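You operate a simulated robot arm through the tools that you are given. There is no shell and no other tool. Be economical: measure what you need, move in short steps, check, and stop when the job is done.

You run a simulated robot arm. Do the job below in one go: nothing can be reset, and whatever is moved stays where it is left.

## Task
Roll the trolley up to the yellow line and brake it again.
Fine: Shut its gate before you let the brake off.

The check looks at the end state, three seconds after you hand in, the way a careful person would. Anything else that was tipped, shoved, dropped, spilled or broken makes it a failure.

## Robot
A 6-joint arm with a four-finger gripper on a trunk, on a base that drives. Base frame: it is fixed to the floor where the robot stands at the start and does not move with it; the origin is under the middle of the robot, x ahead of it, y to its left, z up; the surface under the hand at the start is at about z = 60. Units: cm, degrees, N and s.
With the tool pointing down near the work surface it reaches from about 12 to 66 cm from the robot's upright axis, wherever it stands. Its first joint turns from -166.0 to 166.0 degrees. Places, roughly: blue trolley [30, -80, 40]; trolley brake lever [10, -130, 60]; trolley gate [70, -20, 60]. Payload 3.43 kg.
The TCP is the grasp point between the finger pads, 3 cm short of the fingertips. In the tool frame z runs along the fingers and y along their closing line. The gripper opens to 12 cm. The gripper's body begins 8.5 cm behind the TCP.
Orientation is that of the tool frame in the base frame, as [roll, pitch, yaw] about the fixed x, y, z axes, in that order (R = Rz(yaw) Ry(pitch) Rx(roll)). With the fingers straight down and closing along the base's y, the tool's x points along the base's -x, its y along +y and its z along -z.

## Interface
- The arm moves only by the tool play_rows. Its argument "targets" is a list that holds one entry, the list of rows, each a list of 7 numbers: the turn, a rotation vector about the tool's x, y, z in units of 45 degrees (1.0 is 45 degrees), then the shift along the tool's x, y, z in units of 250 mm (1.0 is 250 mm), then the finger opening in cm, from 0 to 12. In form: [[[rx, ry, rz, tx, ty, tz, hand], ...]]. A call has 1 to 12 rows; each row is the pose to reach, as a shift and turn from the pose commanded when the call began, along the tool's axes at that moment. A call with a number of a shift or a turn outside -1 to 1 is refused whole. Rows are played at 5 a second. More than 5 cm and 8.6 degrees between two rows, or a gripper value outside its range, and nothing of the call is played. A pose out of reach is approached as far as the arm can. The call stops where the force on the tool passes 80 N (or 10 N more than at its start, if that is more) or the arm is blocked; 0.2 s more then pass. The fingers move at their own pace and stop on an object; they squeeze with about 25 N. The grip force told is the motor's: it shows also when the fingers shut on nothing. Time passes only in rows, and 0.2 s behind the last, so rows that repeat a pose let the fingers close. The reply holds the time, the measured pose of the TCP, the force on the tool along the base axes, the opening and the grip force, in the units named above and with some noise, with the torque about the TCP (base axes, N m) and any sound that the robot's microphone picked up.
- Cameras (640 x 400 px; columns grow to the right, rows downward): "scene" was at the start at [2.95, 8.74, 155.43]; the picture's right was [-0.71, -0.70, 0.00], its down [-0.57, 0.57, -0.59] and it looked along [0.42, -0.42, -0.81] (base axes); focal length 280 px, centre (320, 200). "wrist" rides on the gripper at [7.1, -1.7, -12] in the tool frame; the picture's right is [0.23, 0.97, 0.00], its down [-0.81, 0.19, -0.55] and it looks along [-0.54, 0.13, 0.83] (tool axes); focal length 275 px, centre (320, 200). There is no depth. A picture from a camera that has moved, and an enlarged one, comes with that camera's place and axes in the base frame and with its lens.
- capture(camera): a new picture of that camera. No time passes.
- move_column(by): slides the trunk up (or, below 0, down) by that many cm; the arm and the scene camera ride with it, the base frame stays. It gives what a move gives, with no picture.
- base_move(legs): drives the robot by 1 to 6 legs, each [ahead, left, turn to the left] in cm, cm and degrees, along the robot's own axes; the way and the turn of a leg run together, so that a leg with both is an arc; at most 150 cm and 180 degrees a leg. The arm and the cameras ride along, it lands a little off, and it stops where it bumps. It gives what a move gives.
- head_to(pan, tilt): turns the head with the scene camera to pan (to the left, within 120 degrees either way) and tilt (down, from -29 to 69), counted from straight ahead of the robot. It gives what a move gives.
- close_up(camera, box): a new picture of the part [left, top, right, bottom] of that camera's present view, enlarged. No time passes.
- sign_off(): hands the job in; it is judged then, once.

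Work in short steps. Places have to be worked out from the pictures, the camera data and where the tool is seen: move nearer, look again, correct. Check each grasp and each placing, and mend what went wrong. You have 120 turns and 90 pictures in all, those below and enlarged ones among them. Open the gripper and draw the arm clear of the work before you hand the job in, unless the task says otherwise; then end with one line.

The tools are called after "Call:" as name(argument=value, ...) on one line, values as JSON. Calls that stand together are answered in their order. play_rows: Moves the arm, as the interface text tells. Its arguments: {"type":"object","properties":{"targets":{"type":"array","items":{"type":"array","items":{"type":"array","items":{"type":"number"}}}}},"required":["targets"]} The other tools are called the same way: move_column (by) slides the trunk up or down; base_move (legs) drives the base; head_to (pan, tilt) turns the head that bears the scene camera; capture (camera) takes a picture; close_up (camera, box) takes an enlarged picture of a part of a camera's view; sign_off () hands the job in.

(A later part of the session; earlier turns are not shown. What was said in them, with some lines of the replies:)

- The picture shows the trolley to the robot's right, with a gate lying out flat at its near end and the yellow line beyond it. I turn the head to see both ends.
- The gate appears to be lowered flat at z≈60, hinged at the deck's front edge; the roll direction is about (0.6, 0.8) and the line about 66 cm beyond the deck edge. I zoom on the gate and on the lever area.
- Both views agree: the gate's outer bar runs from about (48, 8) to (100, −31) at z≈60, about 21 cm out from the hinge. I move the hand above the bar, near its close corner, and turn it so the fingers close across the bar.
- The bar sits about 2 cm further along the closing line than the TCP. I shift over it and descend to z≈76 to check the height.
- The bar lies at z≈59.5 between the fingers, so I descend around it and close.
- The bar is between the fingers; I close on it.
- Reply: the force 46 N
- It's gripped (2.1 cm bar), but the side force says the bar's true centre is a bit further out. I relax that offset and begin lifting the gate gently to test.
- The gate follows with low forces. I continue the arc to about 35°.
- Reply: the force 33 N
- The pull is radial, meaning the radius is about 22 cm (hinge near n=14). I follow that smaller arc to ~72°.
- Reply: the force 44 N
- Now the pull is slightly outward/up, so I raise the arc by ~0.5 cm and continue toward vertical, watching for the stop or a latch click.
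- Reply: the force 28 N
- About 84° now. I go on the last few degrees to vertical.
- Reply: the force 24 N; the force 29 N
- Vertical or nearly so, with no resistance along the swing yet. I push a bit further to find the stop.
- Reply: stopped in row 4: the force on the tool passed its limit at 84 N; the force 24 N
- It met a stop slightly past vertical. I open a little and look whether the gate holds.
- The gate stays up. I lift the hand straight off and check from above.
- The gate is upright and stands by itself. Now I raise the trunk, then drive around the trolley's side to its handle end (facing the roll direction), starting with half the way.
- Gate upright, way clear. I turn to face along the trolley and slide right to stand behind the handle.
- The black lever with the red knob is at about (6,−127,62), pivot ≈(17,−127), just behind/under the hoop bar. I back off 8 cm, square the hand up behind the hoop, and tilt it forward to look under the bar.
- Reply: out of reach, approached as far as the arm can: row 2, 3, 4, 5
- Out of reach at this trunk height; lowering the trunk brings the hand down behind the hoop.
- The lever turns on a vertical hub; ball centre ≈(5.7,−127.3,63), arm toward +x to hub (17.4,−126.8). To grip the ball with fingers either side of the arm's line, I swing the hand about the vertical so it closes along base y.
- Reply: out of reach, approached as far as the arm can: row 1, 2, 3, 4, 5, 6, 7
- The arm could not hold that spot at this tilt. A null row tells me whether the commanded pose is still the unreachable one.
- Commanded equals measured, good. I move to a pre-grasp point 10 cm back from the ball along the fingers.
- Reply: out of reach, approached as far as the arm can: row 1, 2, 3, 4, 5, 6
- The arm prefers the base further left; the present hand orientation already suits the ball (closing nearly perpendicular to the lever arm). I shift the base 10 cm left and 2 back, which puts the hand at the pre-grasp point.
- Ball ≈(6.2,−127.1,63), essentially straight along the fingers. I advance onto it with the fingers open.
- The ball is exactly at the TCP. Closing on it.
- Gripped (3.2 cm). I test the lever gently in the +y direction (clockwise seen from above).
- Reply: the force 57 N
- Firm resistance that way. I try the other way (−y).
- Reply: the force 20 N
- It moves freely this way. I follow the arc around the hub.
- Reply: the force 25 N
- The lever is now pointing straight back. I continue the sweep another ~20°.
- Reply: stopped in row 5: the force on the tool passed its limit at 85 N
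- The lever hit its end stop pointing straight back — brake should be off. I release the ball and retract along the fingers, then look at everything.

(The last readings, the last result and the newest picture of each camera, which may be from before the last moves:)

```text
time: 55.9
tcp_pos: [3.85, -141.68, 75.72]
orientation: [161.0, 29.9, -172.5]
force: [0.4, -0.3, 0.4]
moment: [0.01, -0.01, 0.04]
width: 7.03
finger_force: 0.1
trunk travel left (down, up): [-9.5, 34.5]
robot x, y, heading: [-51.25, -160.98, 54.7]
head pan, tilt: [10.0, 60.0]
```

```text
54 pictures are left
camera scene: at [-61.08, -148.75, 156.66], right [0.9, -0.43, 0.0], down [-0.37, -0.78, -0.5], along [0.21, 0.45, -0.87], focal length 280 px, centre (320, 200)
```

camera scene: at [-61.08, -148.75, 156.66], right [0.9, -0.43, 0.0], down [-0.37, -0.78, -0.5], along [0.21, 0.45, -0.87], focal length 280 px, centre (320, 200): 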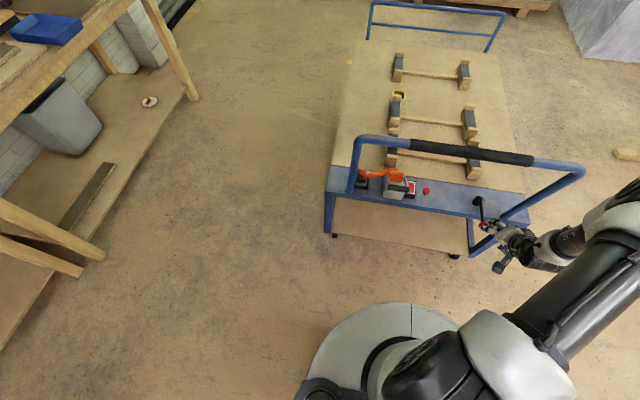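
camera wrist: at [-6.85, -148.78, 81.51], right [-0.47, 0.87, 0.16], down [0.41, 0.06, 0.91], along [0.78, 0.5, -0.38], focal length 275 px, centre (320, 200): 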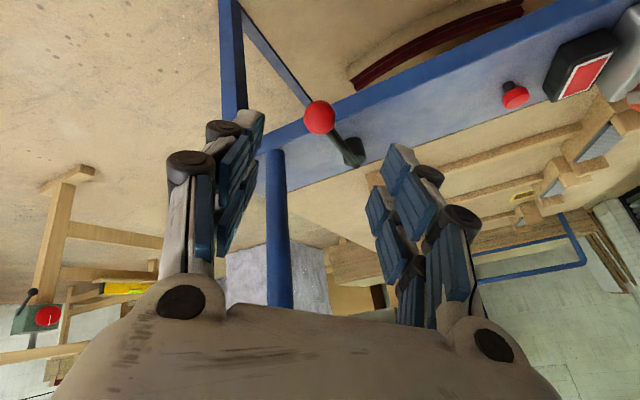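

The lever stays put and the red knob/indicator are untouched. Next the handle: I raise the trunk to lift the hand clear, then bring the tool back to vertical.

Call:
move_column(by=34)

Call:
play_rows(targets=[[[0.077, 0.135, 0, 0, 0, 0, 7], [0.153, 0.27, 0, 0, 0, 0, 7], [0.23, 0.406, 0, 0, 0, 0, 7], [0.306, 0.541, 0, 0, 0, 0, 7], [0.383, 0.676, 0, 0, 0, 0, 7]]])

Call:
play_rows(targets=[[[0, 0, 0.18, 0, 0, 0, 7], [0, 0, 0.36, 0, 0, 0, 7], [0, 0, 0.54, 0, 0, 0, 7], [0, 0, 0.72, 0, 0, 0, 7], [0, 0, 0.9, 0, 0, 0, 7]]])

Call:
capture(camera="wrist")

```text
time: 59.2
tcp_pos: [3.92, -141.56, 109.76]
orientation: [161.0, 29.9, -172.5]
force: [0.4, 0.3, -0.7]
moment: [-0.02, -0.06, 0.0]
width: 7.01
finger_force: 0.1
trunk travel left (down, up): [-43.5, 0.5]
robot x, y, heading: [-50.7, -161.29, 54.7]
head pan, tilt: [10.0, 60.0]
```

```text
time: 60.4
tcp_pos: [3.98, -141.81, 109.81]
orientation: [180.0, 0.1, -167.5]
force: [0.0, -1.0, -0.2]
moment: [0.05, 0.02, 0.02]
width: 6.98
finger_force: 0.1
out of reach, approached as far as the arm can: row 3
trunk travel left (down, up): [-43.5, 0.5]
robot x, y, heading: [-51.21, -161.01, 54.7]
head pan, tilt: [10.0, 60.0]
```

```text
time: 61.6
tcp_pos: [3.86, -141.68, 109.72]
orientation: [180.0, 0.0, 151.9]
force: [-0.3, 0.1, 0.2]
moment: [0.0, 0.03, 0.0]
width: 6.99
finger_force: 0.1
trunk travel left (down, up): [-43.5, 0.5]
robot x, y, heading: [-50.94, -161.31, 54.9]
head pan, tilt: [10.0, 60.0]
```

```text
53 pictures are left
camera wrist: at [-3.09, -139.88, 121.63], right [0.25, 0.97, 0.0], down [0.81, -0.21, 0.55], along [0.53, -0.14, -0.83], focal length 275 px, centre (320, 200)
```

wrist: 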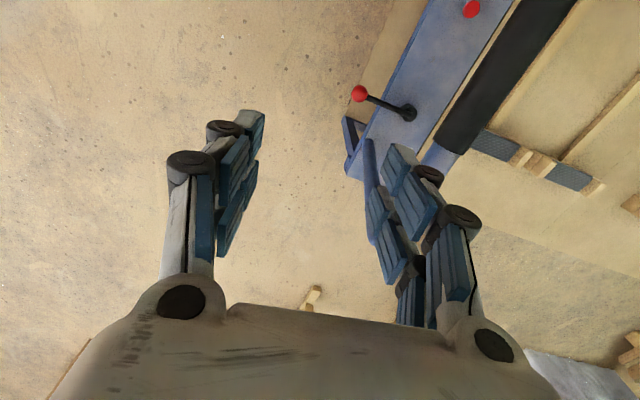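

The tool is vertical again. I drive 10 cm ahead and square the heading to the roll direction, keeping the hand above bar height.

Call:
base_move(legs=[[10, 0, -1.7]])

```text
time: 62.8
tcp_pos: [10.24, -135.59, 109.66]
orientation: [180.0, 0.0, 150.5]
force: [-0.4, -0.5, -0.4]
moment: [-0.01, 0.02, 0.02]
width: 6.98
finger_force: 0.0
trunk travel left (down, up): [-43.5, 0.5]
robot x, y, heading: [-45.48, -153.51, 53.0]
head pan, tilt: [10.0, 60.0]
```

Now I move the hand along above the grip to its middle and finish squaring it.

Call:
play_rows(targets=[[[0, 0, 0.033, 0.166, 0.057, 0, 7], [0, 0, 0.066, 0.332, 0.114, 0, 7], [0, 0, 0.098, 0.499, 0.17, 0, 7], [0, 0, 0.131, 0.665, 0.227, 0, 7], [0, 0, 0.164, 0.831, 0.284, 0, 7]]])

Call:
capture(camera="wrist")

```text
time: 64.0
tcp_pos: [-4.77, -118.84, 109.79]
orientation: [-180.0, -0.1, 143.0]
force: [-0.3, -0.1, 0.3]
moment: [0.0, -0.04, 0.01]
width: 7.02
finger_force: 0.0
trunk travel left (down, up): [-43.5, 0.5]
robot x, y, heading: [-45.57, -153.19, 53.0]
head pan, tilt: [10.0, 60.0]
```

```text
52 pictures are left
camera wrist: at [-11.53, -115.99, 121.78], right [0.4, 0.92, 0.0], down [0.76, -0.33, 0.55], along [0.51, -0.22, -0.83], focal length 275 px, centre (320, 200)
```

wrist: 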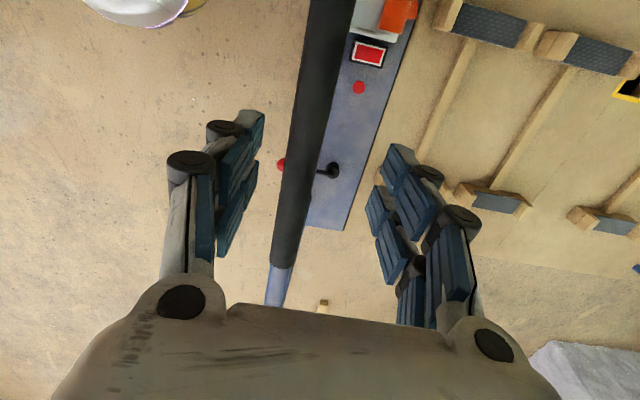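

The bar is centred between the fingers (n≈−98.3). I descend to z≈96 and close.

Call:
play_rows(targets=[[[0, 0, 0, 0, -0.016, 0.14, 7], [0, 0, 0, 0, -0.016, 0.28, 7], [0, 0, 0, 0, -0.016, 0.42, 7], [0, 0, 0, 0, -0.016, 0.54, 7], [0, 0, 0, 0, -0.016, 0.54, 7]]])

Call:
capture(camera="wrist")

Call:
capture(camera="scene")

```text
time: 65.2
tcp_pos: [-4.63, -119.35, 96.42]
orientation: [-180.0, -0.1, 143.2]
force: [0.3, 0.7, 1.0]
moment: [-0.01, 0.02, -0.02]
width: 7.02
finger_force: 0.0
trunk travel left (down, up): [-43.5, 0.5]
robot x, y, heading: [-45.36, -153.06, 53.0]
head pan, tilt: [10.0, 60.0]
```

```text
51 pictures are left
camera wrist: at [-11.32, -116.55, 108.4], right [0.4, 0.92, 0.0], down [0.76, -0.33, 0.55], along [0.51, -0.22, -0.83], focal length 275 px, centre (320, 200)
```

wrist: 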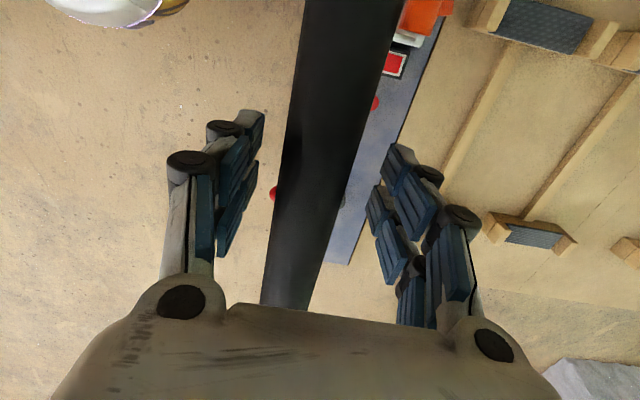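

```text
50 pictures are left
camera scene: at [-55.01, -140.68, 190.66], right [0.89, -0.45, 0.0], down [-0.39, -0.77, -0.5], along [0.23, 0.45, -0.87], focal length 280 px, centre (320, 200)
```

scene: 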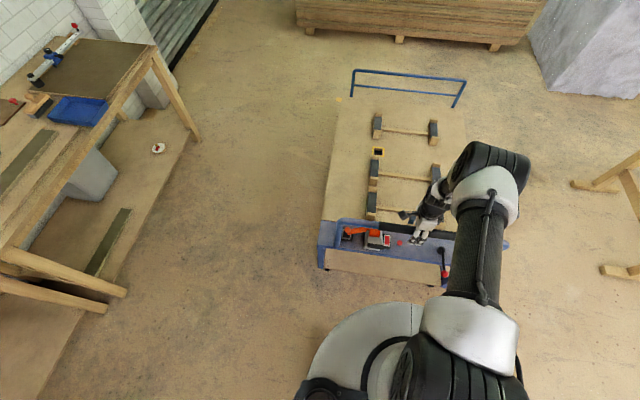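

Growth of the bar between views indicates it's at z≈93, so I lower 3 cm more and close.

Call:
play_rows(targets=[[[0, 0, 0, 0, 0, 0.06, 7], [0, 0, 0, 0, 0, 0.12, 7], [0, 0, 0, 0, 0, 0.12, 4], [0, 0, 0, 0, 0, 0.12, 2], [0, 0, 0, 0, 0, 0.12, 0], [0, 0, 0, 0, 0, 0.12, 0], [0, 0, 0, 0, 0, 0.12, 0]]])

Call:
capture(camera="wrist")

```text
time: 66.8
tcp_pos: [-4.84, -119.55, 93.22]
orientation: [-179.8, -0.1, 143.0]
force: [-2.6, -5.0, -19.4]
moment: [0.27, -0.06, 0.73]
width: 2.51
finger_force: 33.2
trunk travel left (down, up): [-43.5, 0.5]
robot x, y, heading: [-45.05, -153.26, 53.1]
head pan, tilt: [10.0, 60.0]
```

```text
49 pictures are left
camera wrist: at [-11.47, -116.72, 105.22], right [0.4, 0.92, 0.0], down [0.77, -0.33, 0.55], along [0.5, -0.22, -0.83], focal length 275 px, centre (320, 200)
```

wrist: 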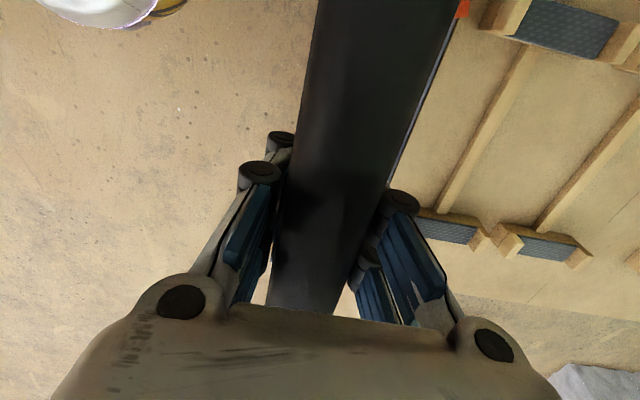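

The bar hides the fingertips, so it actually sits higher (z≈97) and I'm pinching its underside. I open, rise 4 cm and close again.

Call:
play_rows(targets=[[[0, 0, 0, 0, 0, 0, 4], [0, 0, 0, 0, 0, 0, 7], [0, 0, 0, 0, 0, 0, 7], [0, 0, 0, 0, 0, -0.08, 7], [0, 0, 0, 0, 0, -0.16, 7], [0, 0, 0, 0, 0, -0.16, 4], [0, 0, 0, 0, 0, -0.16, 2], [0, 0, 0, 0, 0, -0.16, 0], [0, 0, 0, 0, 0, -0.16, 0], [0, 0, 0, 0, 0, -0.16, 0]]])

Call:
capture(camera="wrist")

```text
time: 69.0
tcp_pos: [-4.57, -119.66, 97.39]
orientation: [-179.9, 0.0, 143.2]
force: [-3.6, -4.4, -3.8]
moment: [0.38, 0.72, 1.3]
width: 2.68
finger_force: 38.7
trunk travel left (down, up): [-43.5, 0.5]
robot x, y, heading: [-45.77, -153.68, 52.7]
head pan, tilt: [10.0, 60.0]
```

```text
48 pictures are left
camera wrist: at [-11.21, -116.74, 109.23], right [0.4, 0.92, 0.0], down [0.77, -0.33, 0.55], along [0.51, -0.22, -0.83], focal length 275 px, centre (320, 200)
```

wrist: 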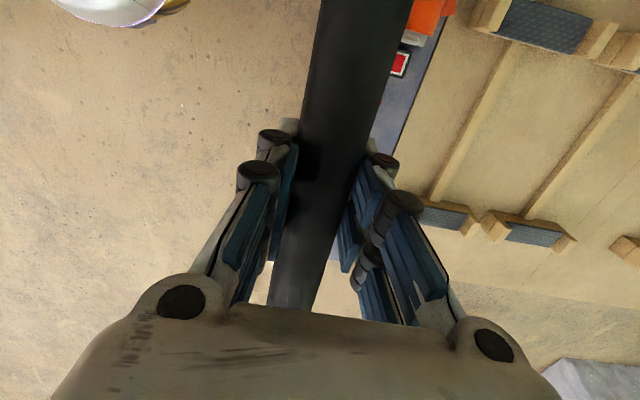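

Firm grip on the handle. I test with a 5 cm drive ahead to see whether the trolley rolls.

Call:
base_move(legs=[[5, 0, 0]])

Call:
capture(camera="scene")

```text
time: 70.2
tcp_pos: [-0.66, -114.18, 97.7]
orientation: [178.0, 0.6, 143.8]
force: [-0.8, -4.5, 2.7]
moment: [0.51, 0.18, 0.5]
width: 2.67
finger_force: 45.1
trunk travel left (down, up): [-43.5, 0.5]
robot x, y, heading: [-41.97, -149.34, 53.1]
head pan, tilt: [10.0, 60.0]
stopped in leg 1: the force on the tool passed its limit at 88 N (the readings are from after the stop); the commanded pose is now the measured one
```

```text
47 pictures are left
camera scene: at [-51.95, -136.58, 190.71], right [0.89, -0.45, 0.0], down [-0.39, -0.77, -0.5], along [0.23, 0.45, -0.87], focal length 280 px, centre (320, 200)
```

scene: 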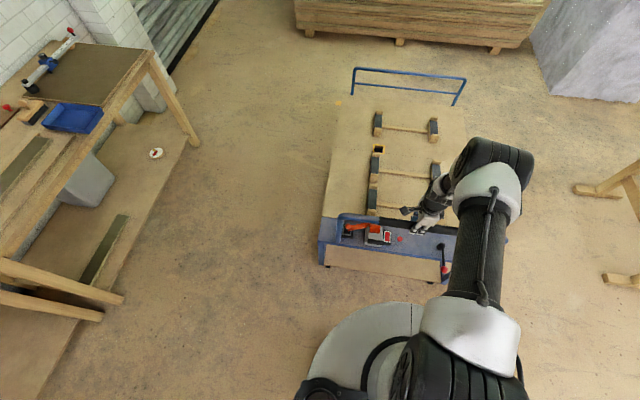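

It rolls: the hand and trolley moved ~6 cm (the stop was only the starting jerk). I go on with a longer leg.

Call:
base_move(legs=[[15, 0, 0]])

```text
time: 71.7
tcp_pos: [8.89, -101.37, 98.64]
orientation: [176.4, 0.8, 143.9]
force: [-10.5, -15.9, 19.3]
moment: [0.11, 1.13, 0.32]
width: 2.74
finger_force: 44.8
trunk travel left (down, up): [-43.5, 0.5]
robot x, y, heading: [-33.45, -137.21, 52.9]
head pan, tilt: [10.0, 60.0]
stopped in leg 1: the force on the tool passed its limit at 83 N (the readings are from after the stop); the commanded pose is now the measured one
```

22.7 cm so far, straight. I drive another 20 and then check the picture of the front end.

Call:
base_move(legs=[[20, 0, 0]])

Call:
head_to(pan=8, tilt=42)

Call:
capture(camera="scene")

```text
time: 73.3
tcp_pos: [20.66, -85.21, 98.49]
orientation: [176.9, 0.7, 143.9]
force: [-29.7, -1.8, 31.7]
moment: [-0.1, 0.62, 0.41]
width: 2.74
finger_force: 44.4
trunk travel left (down, up): [-43.5, 0.5]
robot x, y, heading: [-21.17, -120.58, 53.3]
head pan, tilt: [10.0, 60.0]
```

```text
time: 74.2
tcp_pos: [21.03, -84.81, 98.51]
orientation: [176.7, 1.0, 144.0]
force: [-9.9, 14.5, 35.3]
moment: [0.67, 0.64, 0.04]
width: 2.68
finger_force: 45.6
trunk travel left (down, up): [-43.5, 0.5]
robot x, y, heading: [-21.03, -120.8, 53.0]
head pan, tilt: [8.0, 42.0]
```

```text
46 pictures are left
camera scene: at [-30.14, -106.77, 193.03], right [0.88, -0.48, 0.0], down [-0.32, -0.59, -0.74], along [0.36, 0.65, -0.67], focal length 280 px, centre (320, 200)
```

scene: 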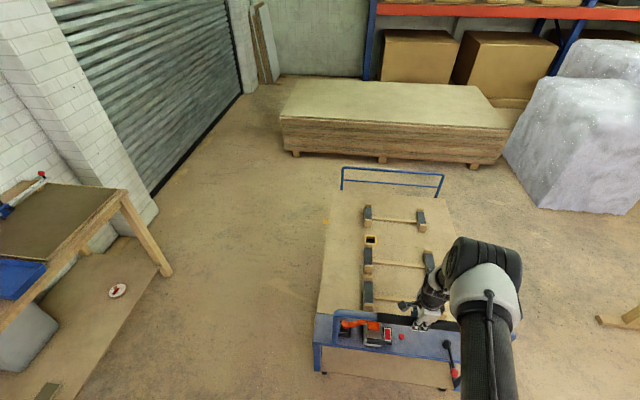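

43 cm rolled. The line's left end shows just beside the trolley; I zoom there to measure what remains.

Call:
close_up(camera="scene", box=[290, 150, 470, 260])

```text
3.56 times, centred on (380, 205) of scene
camera zoom: at [-30.14, -106.77, 193.03], right [0.88, -0.48, 0.0], down [-0.32, -0.59, -0.74], along [0.36, 0.65, -0.67], focal length 997 px, centre (107, 182)
```

zoom: 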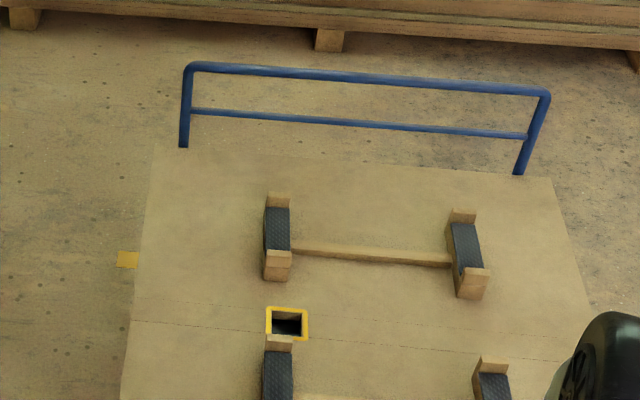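

Line spans n≈75.6–81.7; deck front edge is at ≈55.4. Remaining about 21–22 cm; I drive 16 and re-measure.

Call:
base_move(legs=[[16, 0, 0]])

Call:
close_up(camera="scene", box=[290, 150, 470, 260])

```text
time: 75.2
tcp_pos: [22.23, -83.28, 97.52]
orientation: [-179.9, 0.1, 144.2]
force: [-24.0, -37.2, -5.0]
moment: [-0.48, -1.04, -0.04]
width: 2.69
finger_force: 45.2
trunk travel left (down, up): [-43.5, 0.5]
robot x, y, heading: [-17.95, -116.49, 53.2]
head pan, tilt: [8.0, 42.0]
stopped in leg 1: the force on the tool passed its limit at 82 N (the readings are from after the stop); the commanded pose is now the measured one
```

```text
3.56 times, centred on (380, 205) of scene
camera zoom: at [-26.99, -103.65, 193.07], right [0.88, -0.48, 0.0], down [-0.32, -0.58, -0.75], along [0.36, 0.65, -0.66], focal length 997 px, centre (107, 182)
```

zoom: 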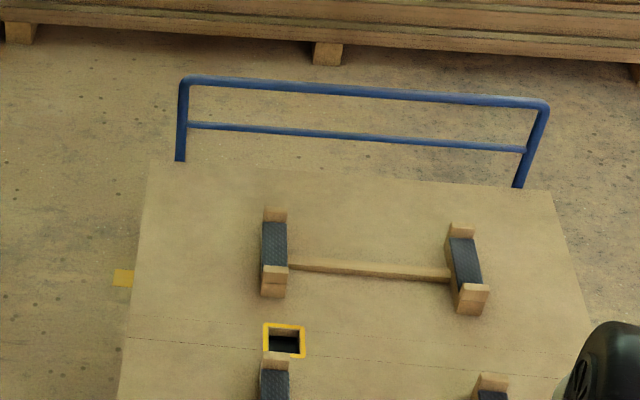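

It stopped at the starting jerk after ~2 cm. I repeat with a shorter leg.

Call:
base_move(legs=[[10, 0, 0]])

```text
time: 76.5
tcp_pos: [30.35, -72.38, 98.41]
orientation: [177.2, 0.8, 144.1]
force: [-6.3, -10.8, 18.4]
moment: [0.07, 0.94, -0.32]
width: 2.72
finger_force: 45.4
trunk travel left (down, up): [-43.5, 0.5]
robot x, y, heading: [-11.54, -108.29, 53.2]
head pan, tilt: [8.0, 42.0]
stopped in leg 1: the force on the tool passed its limit at 88 N (the readings are from after the stop); the commanded pose is now the measured one
```

Call:
play_rows(targets=[[[0, 0, 0, 0, 0, 0, 0], [0, 0, 0, 0, 0, 0, 0], [0, 0, 0, 0, 0, 0, 0]]])

Call:
close_up(camera="scene", box=[290, 150, 470, 260])

```text
time: 77.3
tcp_pos: [30.7, -71.93, 98.46]
orientation: [176.6, 0.9, 144.1]
force: [0.1, 2.5, 17.1]
moment: [0.41, 0.31, -0.93]
width: 2.68
finger_force: 44.9
trunk travel left (down, up): [-43.5, 0.5]
robot x, y, heading: [-11.8, -108.14, 53.5]
head pan, tilt: [8.0, 42.0]
```

```text
3.56 times, centred on (380, 205) of scene
camera zoom: at [-20.41, -94.22, 193.05], right [0.88, -0.48, 0.0], down [-0.32, -0.59, -0.74], along [0.36, 0.65, -0.67], focal length 997 px, centre (107, 182)
```

zoom: 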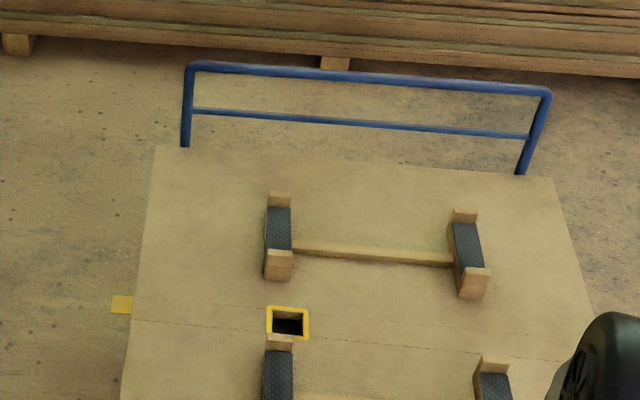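

Deck front is at ≈71.5, line band 76.2–81.9. I push the last 6 cm smoothly with the arm.

Call:
play_rows(targets=[[[0, 0, 0, 0, 0.012, 0, 0], [0, 0, 0, 0, 0.03, 0, 0], [0, 0, 0, 0, 0.055, 0, 0], [0, 0, 0, 0, 0.085, 0, 0], [0, 0, 0, 0, 0.12, 0, 0], [0, 0, 0, 0, 0.155, 0, 0], [0, 0, 0, 0, 0.19, 0, 0], [0, 0, 0, 0, 0.215, 0, 0], [0, 0, 0, 0, 0.23, 0, 0], [0, 0, 0, 0, 0.24, 0, 0], [0, 0, 0, 0, 0.24, 0, 0], [0, 0, 0, 0, 0.24, 0, 0]]])

Call:
close_up(camera="scene", box=[290, 150, 470, 260])

```text
time: 79.9
tcp_pos: [34.21, -67.1, 98.4]
orientation: [177.1, 0.7, 144.4]
force: [-0.7, -7.2, -20.8]
moment: [-0.15, -0.16, -0.79]
width: 2.69
finger_force: 44.9
trunk travel left (down, up): [-43.5, 0.5]
robot x, y, heading: [-11.84, -108.14, 53.3]
head pan, tilt: [8.0, 42.0]
```

```text
3.56 times, centred on (380, 205) of scene
camera zoom: at [-20.11, -94.09, 193.04], right [0.88, -0.48, 0.0], down [-0.32, -0.59, -0.74], along [0.36, 0.65, -0.67], focal length 997 px, centre (107, 182)
```

zoom: 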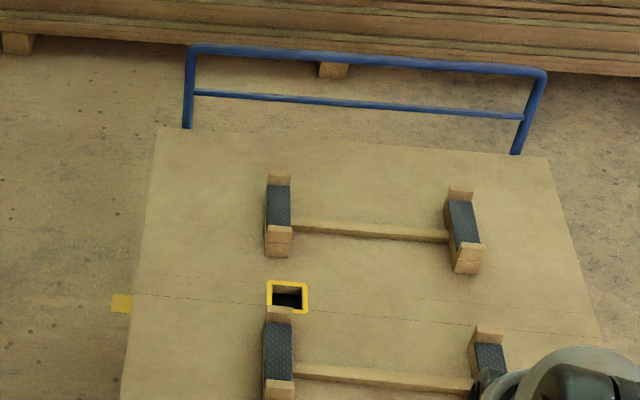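

Rolled 65.3 cm: deck front ≈77–78, right on the line band. Now I release the handle gently and rise clear, checking that the trolley doesn't drift.

Call:
play_rows(targets=[[[0, 0, 0, 0, 0, 0, 4], [0, 0, 0, 0, 0, 0, 6], [0, 0, 0, 0, 0, 0, 7], [0, 0, 0, 0, 0, -0.04, 7], [0, 0, 0, 0, 0, -0.16, 7], [0, 0, 0, 0, 0, -0.32, 7], [0, 0, 0, 0, 0, -0.5, 7]]])

Call:
capture(camera="wrist")

Call:
close_up(camera="scene", box=[290, 150, 470, 260])

```text
time: 81.5
tcp_pos: [33.33, -67.47, 111.03]
orientation: [177.0, 0.7, 144.3]
force: [-0.5, -0.4, 0.3]
moment: [0.02, -0.03, 0.02]
width: 6.98
finger_force: 0.0
trunk travel left (down, up): [-43.5, 0.5]
robot x, y, heading: [-11.79, -108.21, 53.3]
head pan, tilt: [8.0, 42.0]
```

```text
41 pictures are left
camera wrist: at [26.06, -65.25, 122.8], right [0.38, 0.92, 0.05], down [0.75, -0.34, 0.57], along [0.55, -0.18, -0.82], focal length 275 px, centre (320, 200)
```

wrist: 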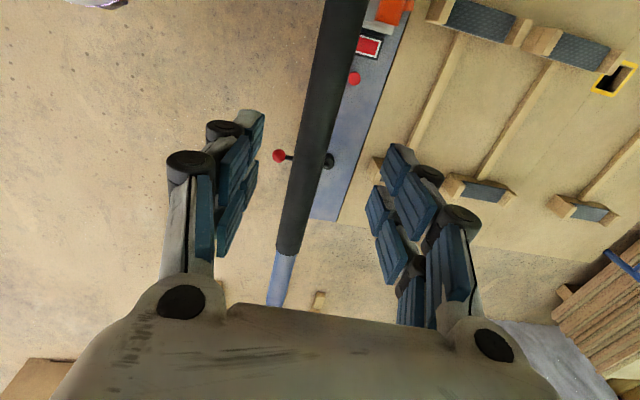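

```text
3.56 times, centred on (380, 205) of scene
camera zoom: at [-20.39, -94.24, 193.05], right [0.88, -0.48, 0.0], down [-0.32, -0.59, -0.74], along [0.36, 0.65, -0.67], focal length 997 px, centre (107, 182)
```

zoom: 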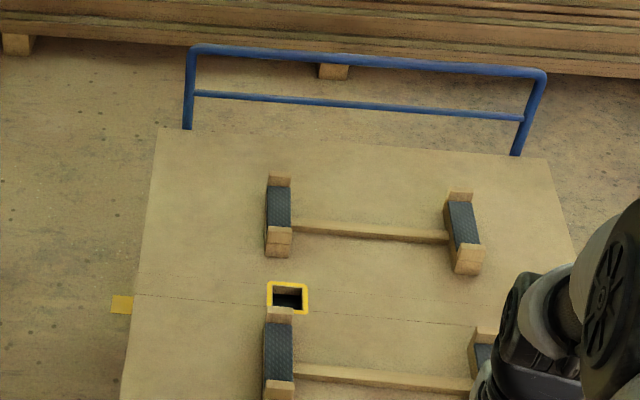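

No drift; ball is now at ≈(50,−82.5). The base stands at the same spot relative to the trolley as when I released the brake, so I retrace: hand back to the right rear, turning.

Call:
play_rows(targets=[[[0.067, 0, 0, -0.05, -0.1, 0, 7], [0.067, 0, -0.15, -0.18, -0.2, 0, 7], [0.067, 0, -0.3, -0.34, -0.3, 0, 7], [0.067, 0, -0.45, -0.5, -0.38, 0, 7], [0.067, 0, -0.6, -0.66, -0.44, 0, 7], [0.067, 0, -0.75, -0.8, -0.488, 0, 7], [0.067, 0, -0.9, -0.829, -0.488, 0, 7]]])

```text
time: 83.1
tcp_pos: [43.31, -89.55, 110.54]
orientation: [-179.1, 1.5, -175.1]
force: [-0.3, 0.5, 0.0]
moment: [0.0, -0.08, 0.0]
width: 7.01
finger_force: 0.0
trunk travel left (down, up): [-43.5, 0.5]
robot x, y, heading: [-11.73, -107.9, 53.5]
head pan, tilt: [8.0, 42.0]
```

Next I finish the yaw and tilt the tool forward as before, then lower the trunk.

Call:
play_rows(targets=[[[0, 0, -0.085, 0, 0, 0, 7], [0, 0, -0.17, 0, 0, 0, 7]]])

Call:
play_rows(targets=[[[-0.077, -0.135, 0, 0, 0, 0, 7], [-0.153, -0.27, 0, 0, 0, 0, 7], [-0.23, -0.406, 0, 0, 0, 0, 7], [-0.306, -0.541, 0, 0, 0, 0, 7], [-0.383, -0.676, 0, 0, 0, 0, 7]]])

Call:
move_column(by=-34)

Call:
capture(camera="wrist")

```text
time: 83.7
tcp_pos: [43.39, -89.57, 110.73]
orientation: [-178.9, 1.4, -167.5]
force: [0.5, -0.1, -0.1]
moment: [-0.02, 0.0, -0.01]
width: 7.02
finger_force: 0.1
trunk travel left (down, up): [-43.5, 0.5]
robot x, y, heading: [-11.69, -108.29, 53.4]
head pan, tilt: [8.0, 42.0]
```

```text
time: 84.9
tcp_pos: [43.19, -89.54, 110.79]
orientation: [162.0, 31.4, -171.7]
force: [1.2, -2.4, 0.8]
moment: [0.07, 0.09, 0.07]
width: 6.98
finger_force: 0.1
out of reach, approached as far as the arm can: row 3, 4
trunk travel left (down, up): [-43.5, 0.5]
robot x, y, heading: [-11.65, -108.4, 53.4]
head pan, tilt: [8.0, 42.0]
```

```text
time: 88.2
tcp_pos: [43.27, -89.61, 76.76]
orientation: [162.2, 31.5, -172.0]
force: [0.1, 0.1, 0.3]
moment: [0.0, -0.01, -0.03]
width: 7.0
finger_force: 0.0
trunk travel left (down, up): [-9.5, 34.5]
robot x, y, heading: [-11.86, -108.31, 53.2]
head pan, tilt: [8.0, 42.0]
```

```text
39 pictures are left
camera wrist: at [32.32, -96.52, 82.29], right [-0.48, 0.87, 0.13], down [0.38, 0.07, 0.92], along [0.79, 0.49, -0.36], focal length 275 px, centre (320, 200)
```

wrist: 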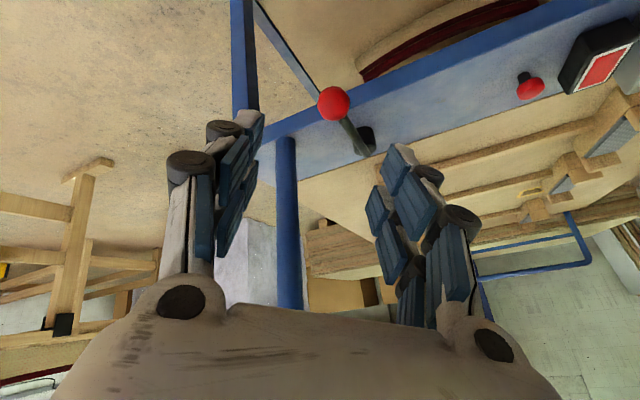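

Ball at ≈(50.2,−82.3,63.3). I approach along the fingers and grip it.

Call:
play_rows(targets=[[[0, 0, 0, 0.002, 0.02, 0.15, 7], [0, 0, 0, 0.004, 0.035, 0.3, 7], [0, 0, 0, 0.007, 0.051, 0.45, 6.5], [0, 0, 0, 0.007, 0.051, 0.57, 6], [0, 0, 0, 0.007, 0.051, 0.662, 6]]])

Call:
capture(camera="wrist")

```text
time: 89.5
tcp_pos: [50.06, -82.0, 63.18]
orientation: [162.1, 31.3, -172.0]
force: [-2.5, 1.4, -0.9]
moment: [-0.09, 0.05, 0.14]
width: 6.1
finger_force: 1.4
trunk travel left (down, up): [-9.5, 34.5]
robot x, y, heading: [-11.92, -108.59, 53.3]
head pan, tilt: [8.0, 42.0]
```

```text
38 pictures are left
camera wrist: at [39.18, -89.03, 68.84], right [-0.48, 0.87, 0.13], down [0.38, 0.07, 0.92], along [0.79, 0.49, -0.36], focal length 275 px, centre (320, 200)
```

wrist: 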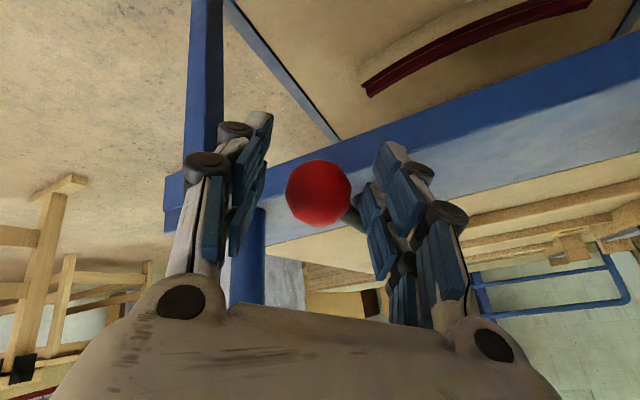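

Aligned. I close on the ball and swing the lever back along its arc, first half.

Call:
play_rows(targets=[[[0, 0, 0, 0, 0, 0, 3], [0, 0, 0, 0, 0, 0, 1], [0, 0, 0, 0, 0, 0, 0], [0, 0, 0, 0, 0, 0, 0], [0, 0, 0, 0.034, 0.052, -0.005, 0], [0, 0, 0, 0.052, 0.087, -0.006, 0], [0, 0, 0, 0.069, 0.121, -0.006, 0], [0, 0, 0, 0.082, 0.158, -0.002, 0], [0, 0, 0, 0.094, 0.194, 0.002, 0]]])

```text
time: 91.5
tcp_pos: [46.87, -78.08, 63.05]
orientation: [162.4, 31.1, -172.2]
force: [1.7, -3.9, -30.0]
moment: [-0.06, -0.26, -0.5]
width: 3.15
finger_force: 45.0
trunk travel left (down, up): [-9.5, 34.5]
robot x, y, heading: [-11.75, -108.27, 53.6]
head pan, tilt: [8.0, 42.0]
```

It follows nicely. Second half, to the original stop.

Call:
play_rows(targets=[[[0, 0, 0, 0.007, 0.038, 0.008, 0], [0, 0, 0, 0.013, 0.075, 0.015, 0], [0, 0, 0, 0.015, 0.112, 0.026, 0], [0, 0, 0, 0.016, 0.149, 0.038, 0], [0, 0, 0, 0.014, 0.175, 0.048, 0], [0, 0, 0, 0.01, 0.2, 0.057, 0], [0, 0, 0, 0.005, 0.225, 0.068, 0]]])

Call:
capture(camera="wrist")

```text
time: 93.0
tcp_pos: [45.62, -72.77, 63.25]
orientation: [162.5, 30.8, -172.2]
force: [-10.6, -22.3, -15.1]
moment: [0.28, -0.65, -0.34]
width: 3.17
finger_force: 45.0
trunk travel left (down, up): [-9.5, 34.5]
robot x, y, heading: [-11.28, -108.25, 53.4]
head pan, tilt: [8.0, 42.0]
```

```text
37 pictures are left
camera wrist: at [34.77, -79.69, 68.86], right [-0.47, 0.87, 0.13], down [0.39, 0.07, 0.92], along [0.79, 0.48, -0.37], focal length 275 px, centre (320, 200)
```

wrist: 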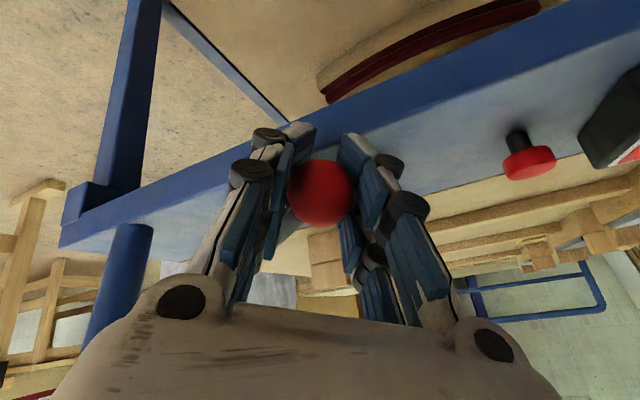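

Resistance is starting. I push a little further to make sure the lever is at its stop.

Call:
play_rows(targets=[[[0, 0, 0, -0.003, 0.02, 0.008, 0], [0, 0, 0, -0.005, 0.037, 0.015, 0]]])

Call:
close_up(camera="scene", box=[290, 130, 530, 380])

```text
time: 93.7
tcp_pos: [45.78, -72.71, 63.07]
orientation: [162.6, 30.4, -172.7]
force: [1.5, -56.1, -11.6]
moment: [0.35, -0.28, -0.58]
width: 3.19
finger_force: 45.1
trunk travel left (down, up): [-9.5, 34.5]
robot x, y, heading: [-11.51, -107.91, 53.2]
head pan, tilt: [8.0, 42.0]
```

```text
1.60 times, centred on (410, 255) of scene
camera zoom: at [-20.12, -94.57, 159.09], right [0.88, -0.48, 0.0], down [-0.32, -0.58, -0.74], along [0.36, 0.65, -0.67], focal length 448 px, centre (176, 112)
```

zoom: 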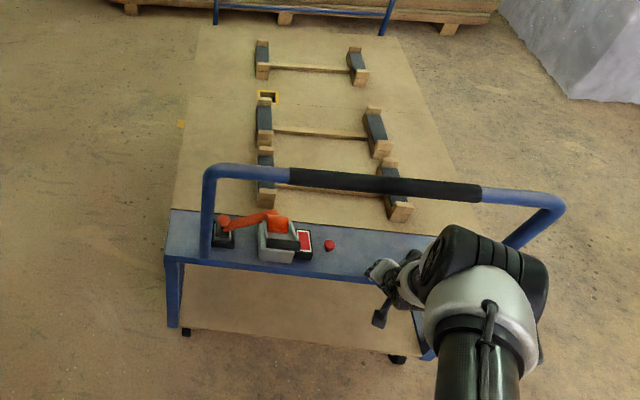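

Firm stop: the lever is back in its braked position. I relax, open and retract, then look.

Call:
play_rows(targets=[[[0, 0, 0, 0.004, -0.037, -0.015, 0], [0, 0, 0, 0.004, -0.037, -0.015, 3.5], [0, 0, 0, 0.004, -0.037, -0.015, 6], [0, 0, 0, 0.004, -0.037, -0.015, 6.5], [0, 0, 0, 0.004, -0.037, -0.165, 7], [0, 0, 0, 0.004, -0.037, -0.315, 7], [0, 0, 0, 0.004, -0.037, -0.465, 7], [0, 0, 0, 0.004, -0.037, -0.615, 7]]])

Call:
capture(camera="wrist")

Call:
close_up(camera="scene", box=[290, 130, 530, 380])

```text
time: 95.5
tcp_pos: [39.0, -77.93, 75.5]
orientation: [162.1, 31.4, -172.0]
force: [-0.1, 0.0, -0.3]
moment: [0.02, 0.0, 0.0]
width: 7.02
finger_force: 0.0
trunk travel left (down, up): [-9.5, 34.5]
robot x, y, heading: [-11.39, -108.04, 53.5]
head pan, tilt: [8.0, 42.0]
```

```text
35 pictures are left
camera wrist: at [27.96, -84.87, 81.05], right [-0.48, 0.87, 0.13], down [0.38, 0.07, 0.92], along [0.79, 0.49, -0.36], focal length 275 px, centre (320, 200)
```

wrist: 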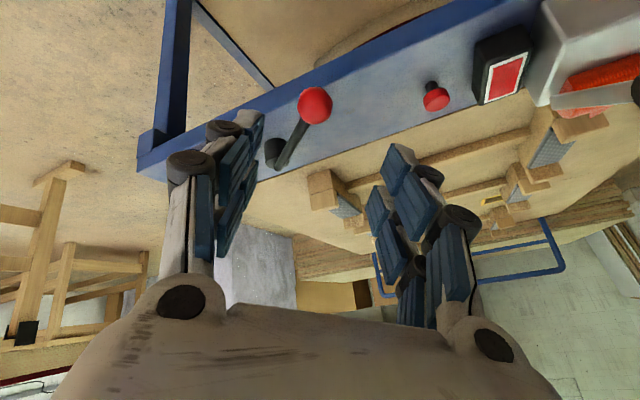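

```text
1.60 times, centred on (410, 255) of scene
camera zoom: at [-20.32, -94.17, 159.05], right [0.88, -0.48, 0.0], down [-0.32, -0.59, -0.74], along [0.36, 0.65, -0.67], focal length 448 px, centre (176, 112)
```

zoom: 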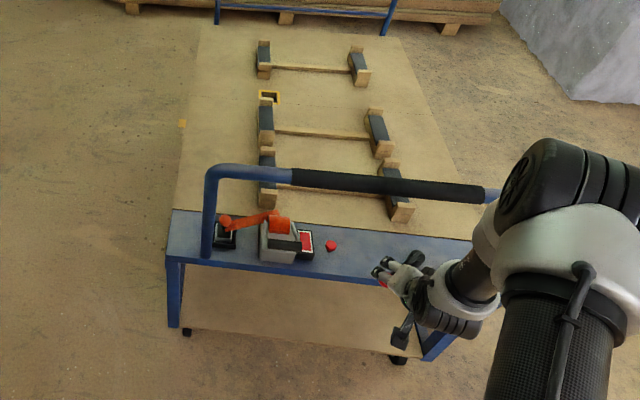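

The lever is back where it was. I raise the trunk, back away and go round the left side to verify the front end against the line and the gate.

Call:
move_column(by=34)

Call:
base_move(legs=[[-12, 0, 0], [0, 80, 0], [80, 0, 0]])

Call:
head_to(pan=-40, tilt=45)

Call:
capture(camera="scene")

```text
time: 98.8
tcp_pos: [38.93, -77.71, 109.49]
orientation: [162.0, 31.4, -172.1]
force: [0.4, -0.5, -0.6]
moment: [0.01, 0.02, -0.04]
width: 7.02
finger_force: 0.0
trunk travel left (down, up): [-43.5, 0.5]
robot x, y, heading: [-11.65, -108.39, 53.3]
head pan, tilt: [8.0, 42.0]
```

```text
time: 107.8
tcp_pos: [14.65, 24.67, 109.42]
orientation: [162.1, 31.4, -171.4]
force: [0.2, -0.4, 0.5]
moment: [0.0, 0.01, 0.01]
width: 7.0
finger_force: 0.0
trunk travel left (down, up): [-43.5, 0.5]
robot x, y, heading: [-35.63, -6.15, 54.0]
head pan, tilt: [8.0, 42.0]
```

```text
time: 108.9
tcp_pos: [14.58, 24.68, 109.45]
orientation: [162.1, 31.4, -171.3]
force: [-1.0, 0.7, 0.1]
moment: [-0.01, 0.0, -0.04]
width: 6.96
finger_force: 0.0
trunk travel left (down, up): [-43.5, 0.5]
robot x, y, heading: [-35.44, -6.3, 53.9]
head pan, tilt: [-40.0, 45.0]
```

```text
33 pictures are left
camera scene: at [-40.42, 2.29, 192.61], right [0.24, -0.97, 0.0], down [-0.69, -0.17, -0.71], along [0.69, 0.17, -0.71], focal length 280 px, centre (320, 200)
```

scene: 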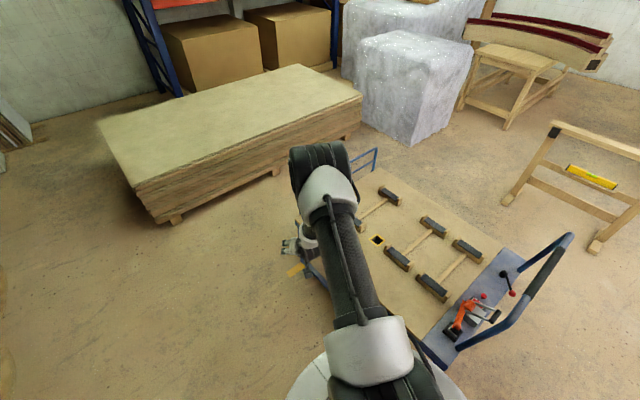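

I drive further ahead along the left side to see the front end from beside the line.

Call:
base_move(legs=[[85, 0, 0]])

Call:
head_to(pan=-95, tilt=50)

Call:
capture(camera="scene")

```text
time: 113.4
tcp_pos: [63.7, 93.42, 109.49]
orientation: [162.1, 31.4, -171.0]
force: [1.3, 0.0, -0.9]
moment: [0.0, -0.02, -0.04]
width: 7.03
finger_force: 0.1
trunk travel left (down, up): [-43.5, 0.5]
robot x, y, heading: [13.79, 62.3, 54.6]
head pan, tilt: [-40.0, 45.0]
```

```text
time: 114.6
tcp_pos: [63.65, 93.37, 109.48]
orientation: [162.2, 31.4, -170.9]
force: [0.2, 0.1, 0.4]
moment: [-0.01, -0.02, 0.02]
width: 7.0
finger_force: 0.0
trunk travel left (down, up): [-43.5, 0.5]
robot x, y, heading: [13.64, 62.2, 54.3]
head pan, tilt: [-95.0, 50.0]
```

```text
32 pictures are left
camera scene: at [6.76, 63.54, 191.92], right [-0.65, -0.76, 0.0], down [-0.58, 0.5, -0.64], along [0.49, -0.42, -0.77], focal length 280 px, centre (320, 200)
```

scene: 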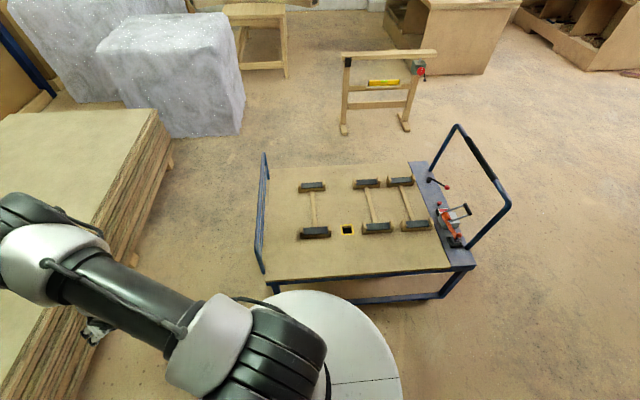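

The line is hidden under the deck/base from here. I move further ahead and look back at the front.

Call:
base_move(legs=[[0, 15, 0], [45, 0, 0]])

Call:
head_to(pan=-115, tilt=48)

Call:
capture(camera="scene")

```text
time: 118.3
tcp_pos: [78.55, 138.11, 109.41]
orientation: [162.2, 31.3, -171.3]
force: [-0.3, 0.4, -0.3]
moment: [0.01, -0.02, 0.0]
width: 7.01
finger_force: 0.0
trunk travel left (down, up): [-43.5, 0.5]
robot x, y, heading: [28.36, 107.14, 54.2]
head pan, tilt: [-95.0, 50.0]
```

```text
time: 119.1
tcp_pos: [78.44, 137.9, 109.39]
orientation: [162.1, 31.4, -171.2]
force: [0.0, -0.3, 0.2]
moment: [-0.01, 0.03, -0.02]
width: 7.0
finger_force: 0.1
trunk travel left (down, up): [-43.5, 0.5]
robot x, y, heading: [28.32, 107.12, 54.0]
head pan, tilt: [-115.0, 48.0]
```

```text
31 pictures are left
camera scene: at [19.38, 106.67, 192.19], right [-0.87, -0.49, 0.0], down [-0.36, 0.65, -0.67], along [0.33, -0.58, -0.74], focal length 280 px, centre (320, 200)
```

scene: 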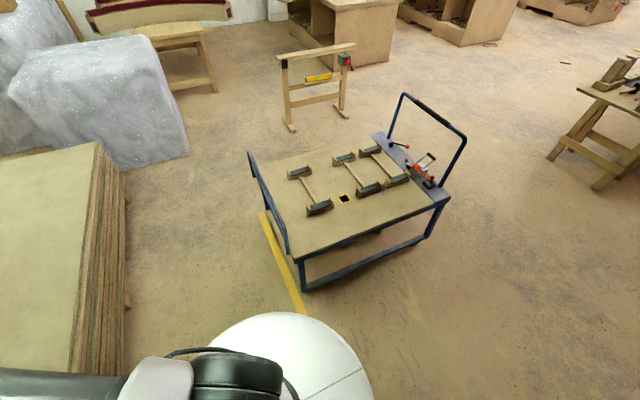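

Call:
close_up(camera="scene", box=[225, 140, 465, 320])

```text
2.22 times, centred on (345, 230) of scene
camera zoom: at [19.38, 106.67, 192.19], right [-0.87, -0.49, 0.0], down [-0.36, 0.65, -0.67], along [0.33, -0.58, -0.74], focal length 623 px, centre (264, 133)
```

zoom: 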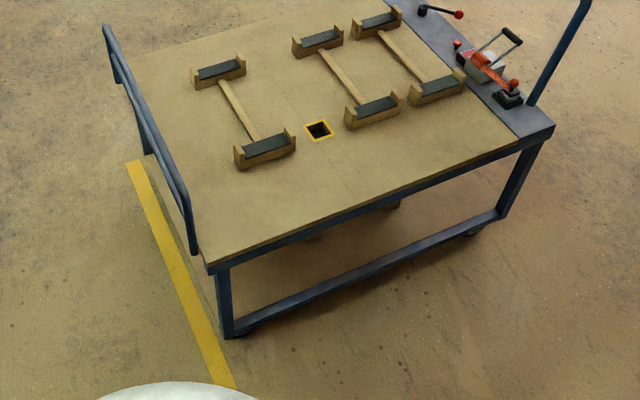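

The front edge stands right on the yellow line, the gate is upright, the lever is back in its braked position and nothing else was disturbed; the arm is clear with the gripper open. Handing in.

Call:
sign_off()

```text
The job is handed in.
```

The gate was shut before the brake came off, the trolley was rolled about 65 cm so its front edge is on the yellow line, and the brake lever is back at its stop in the starting position.
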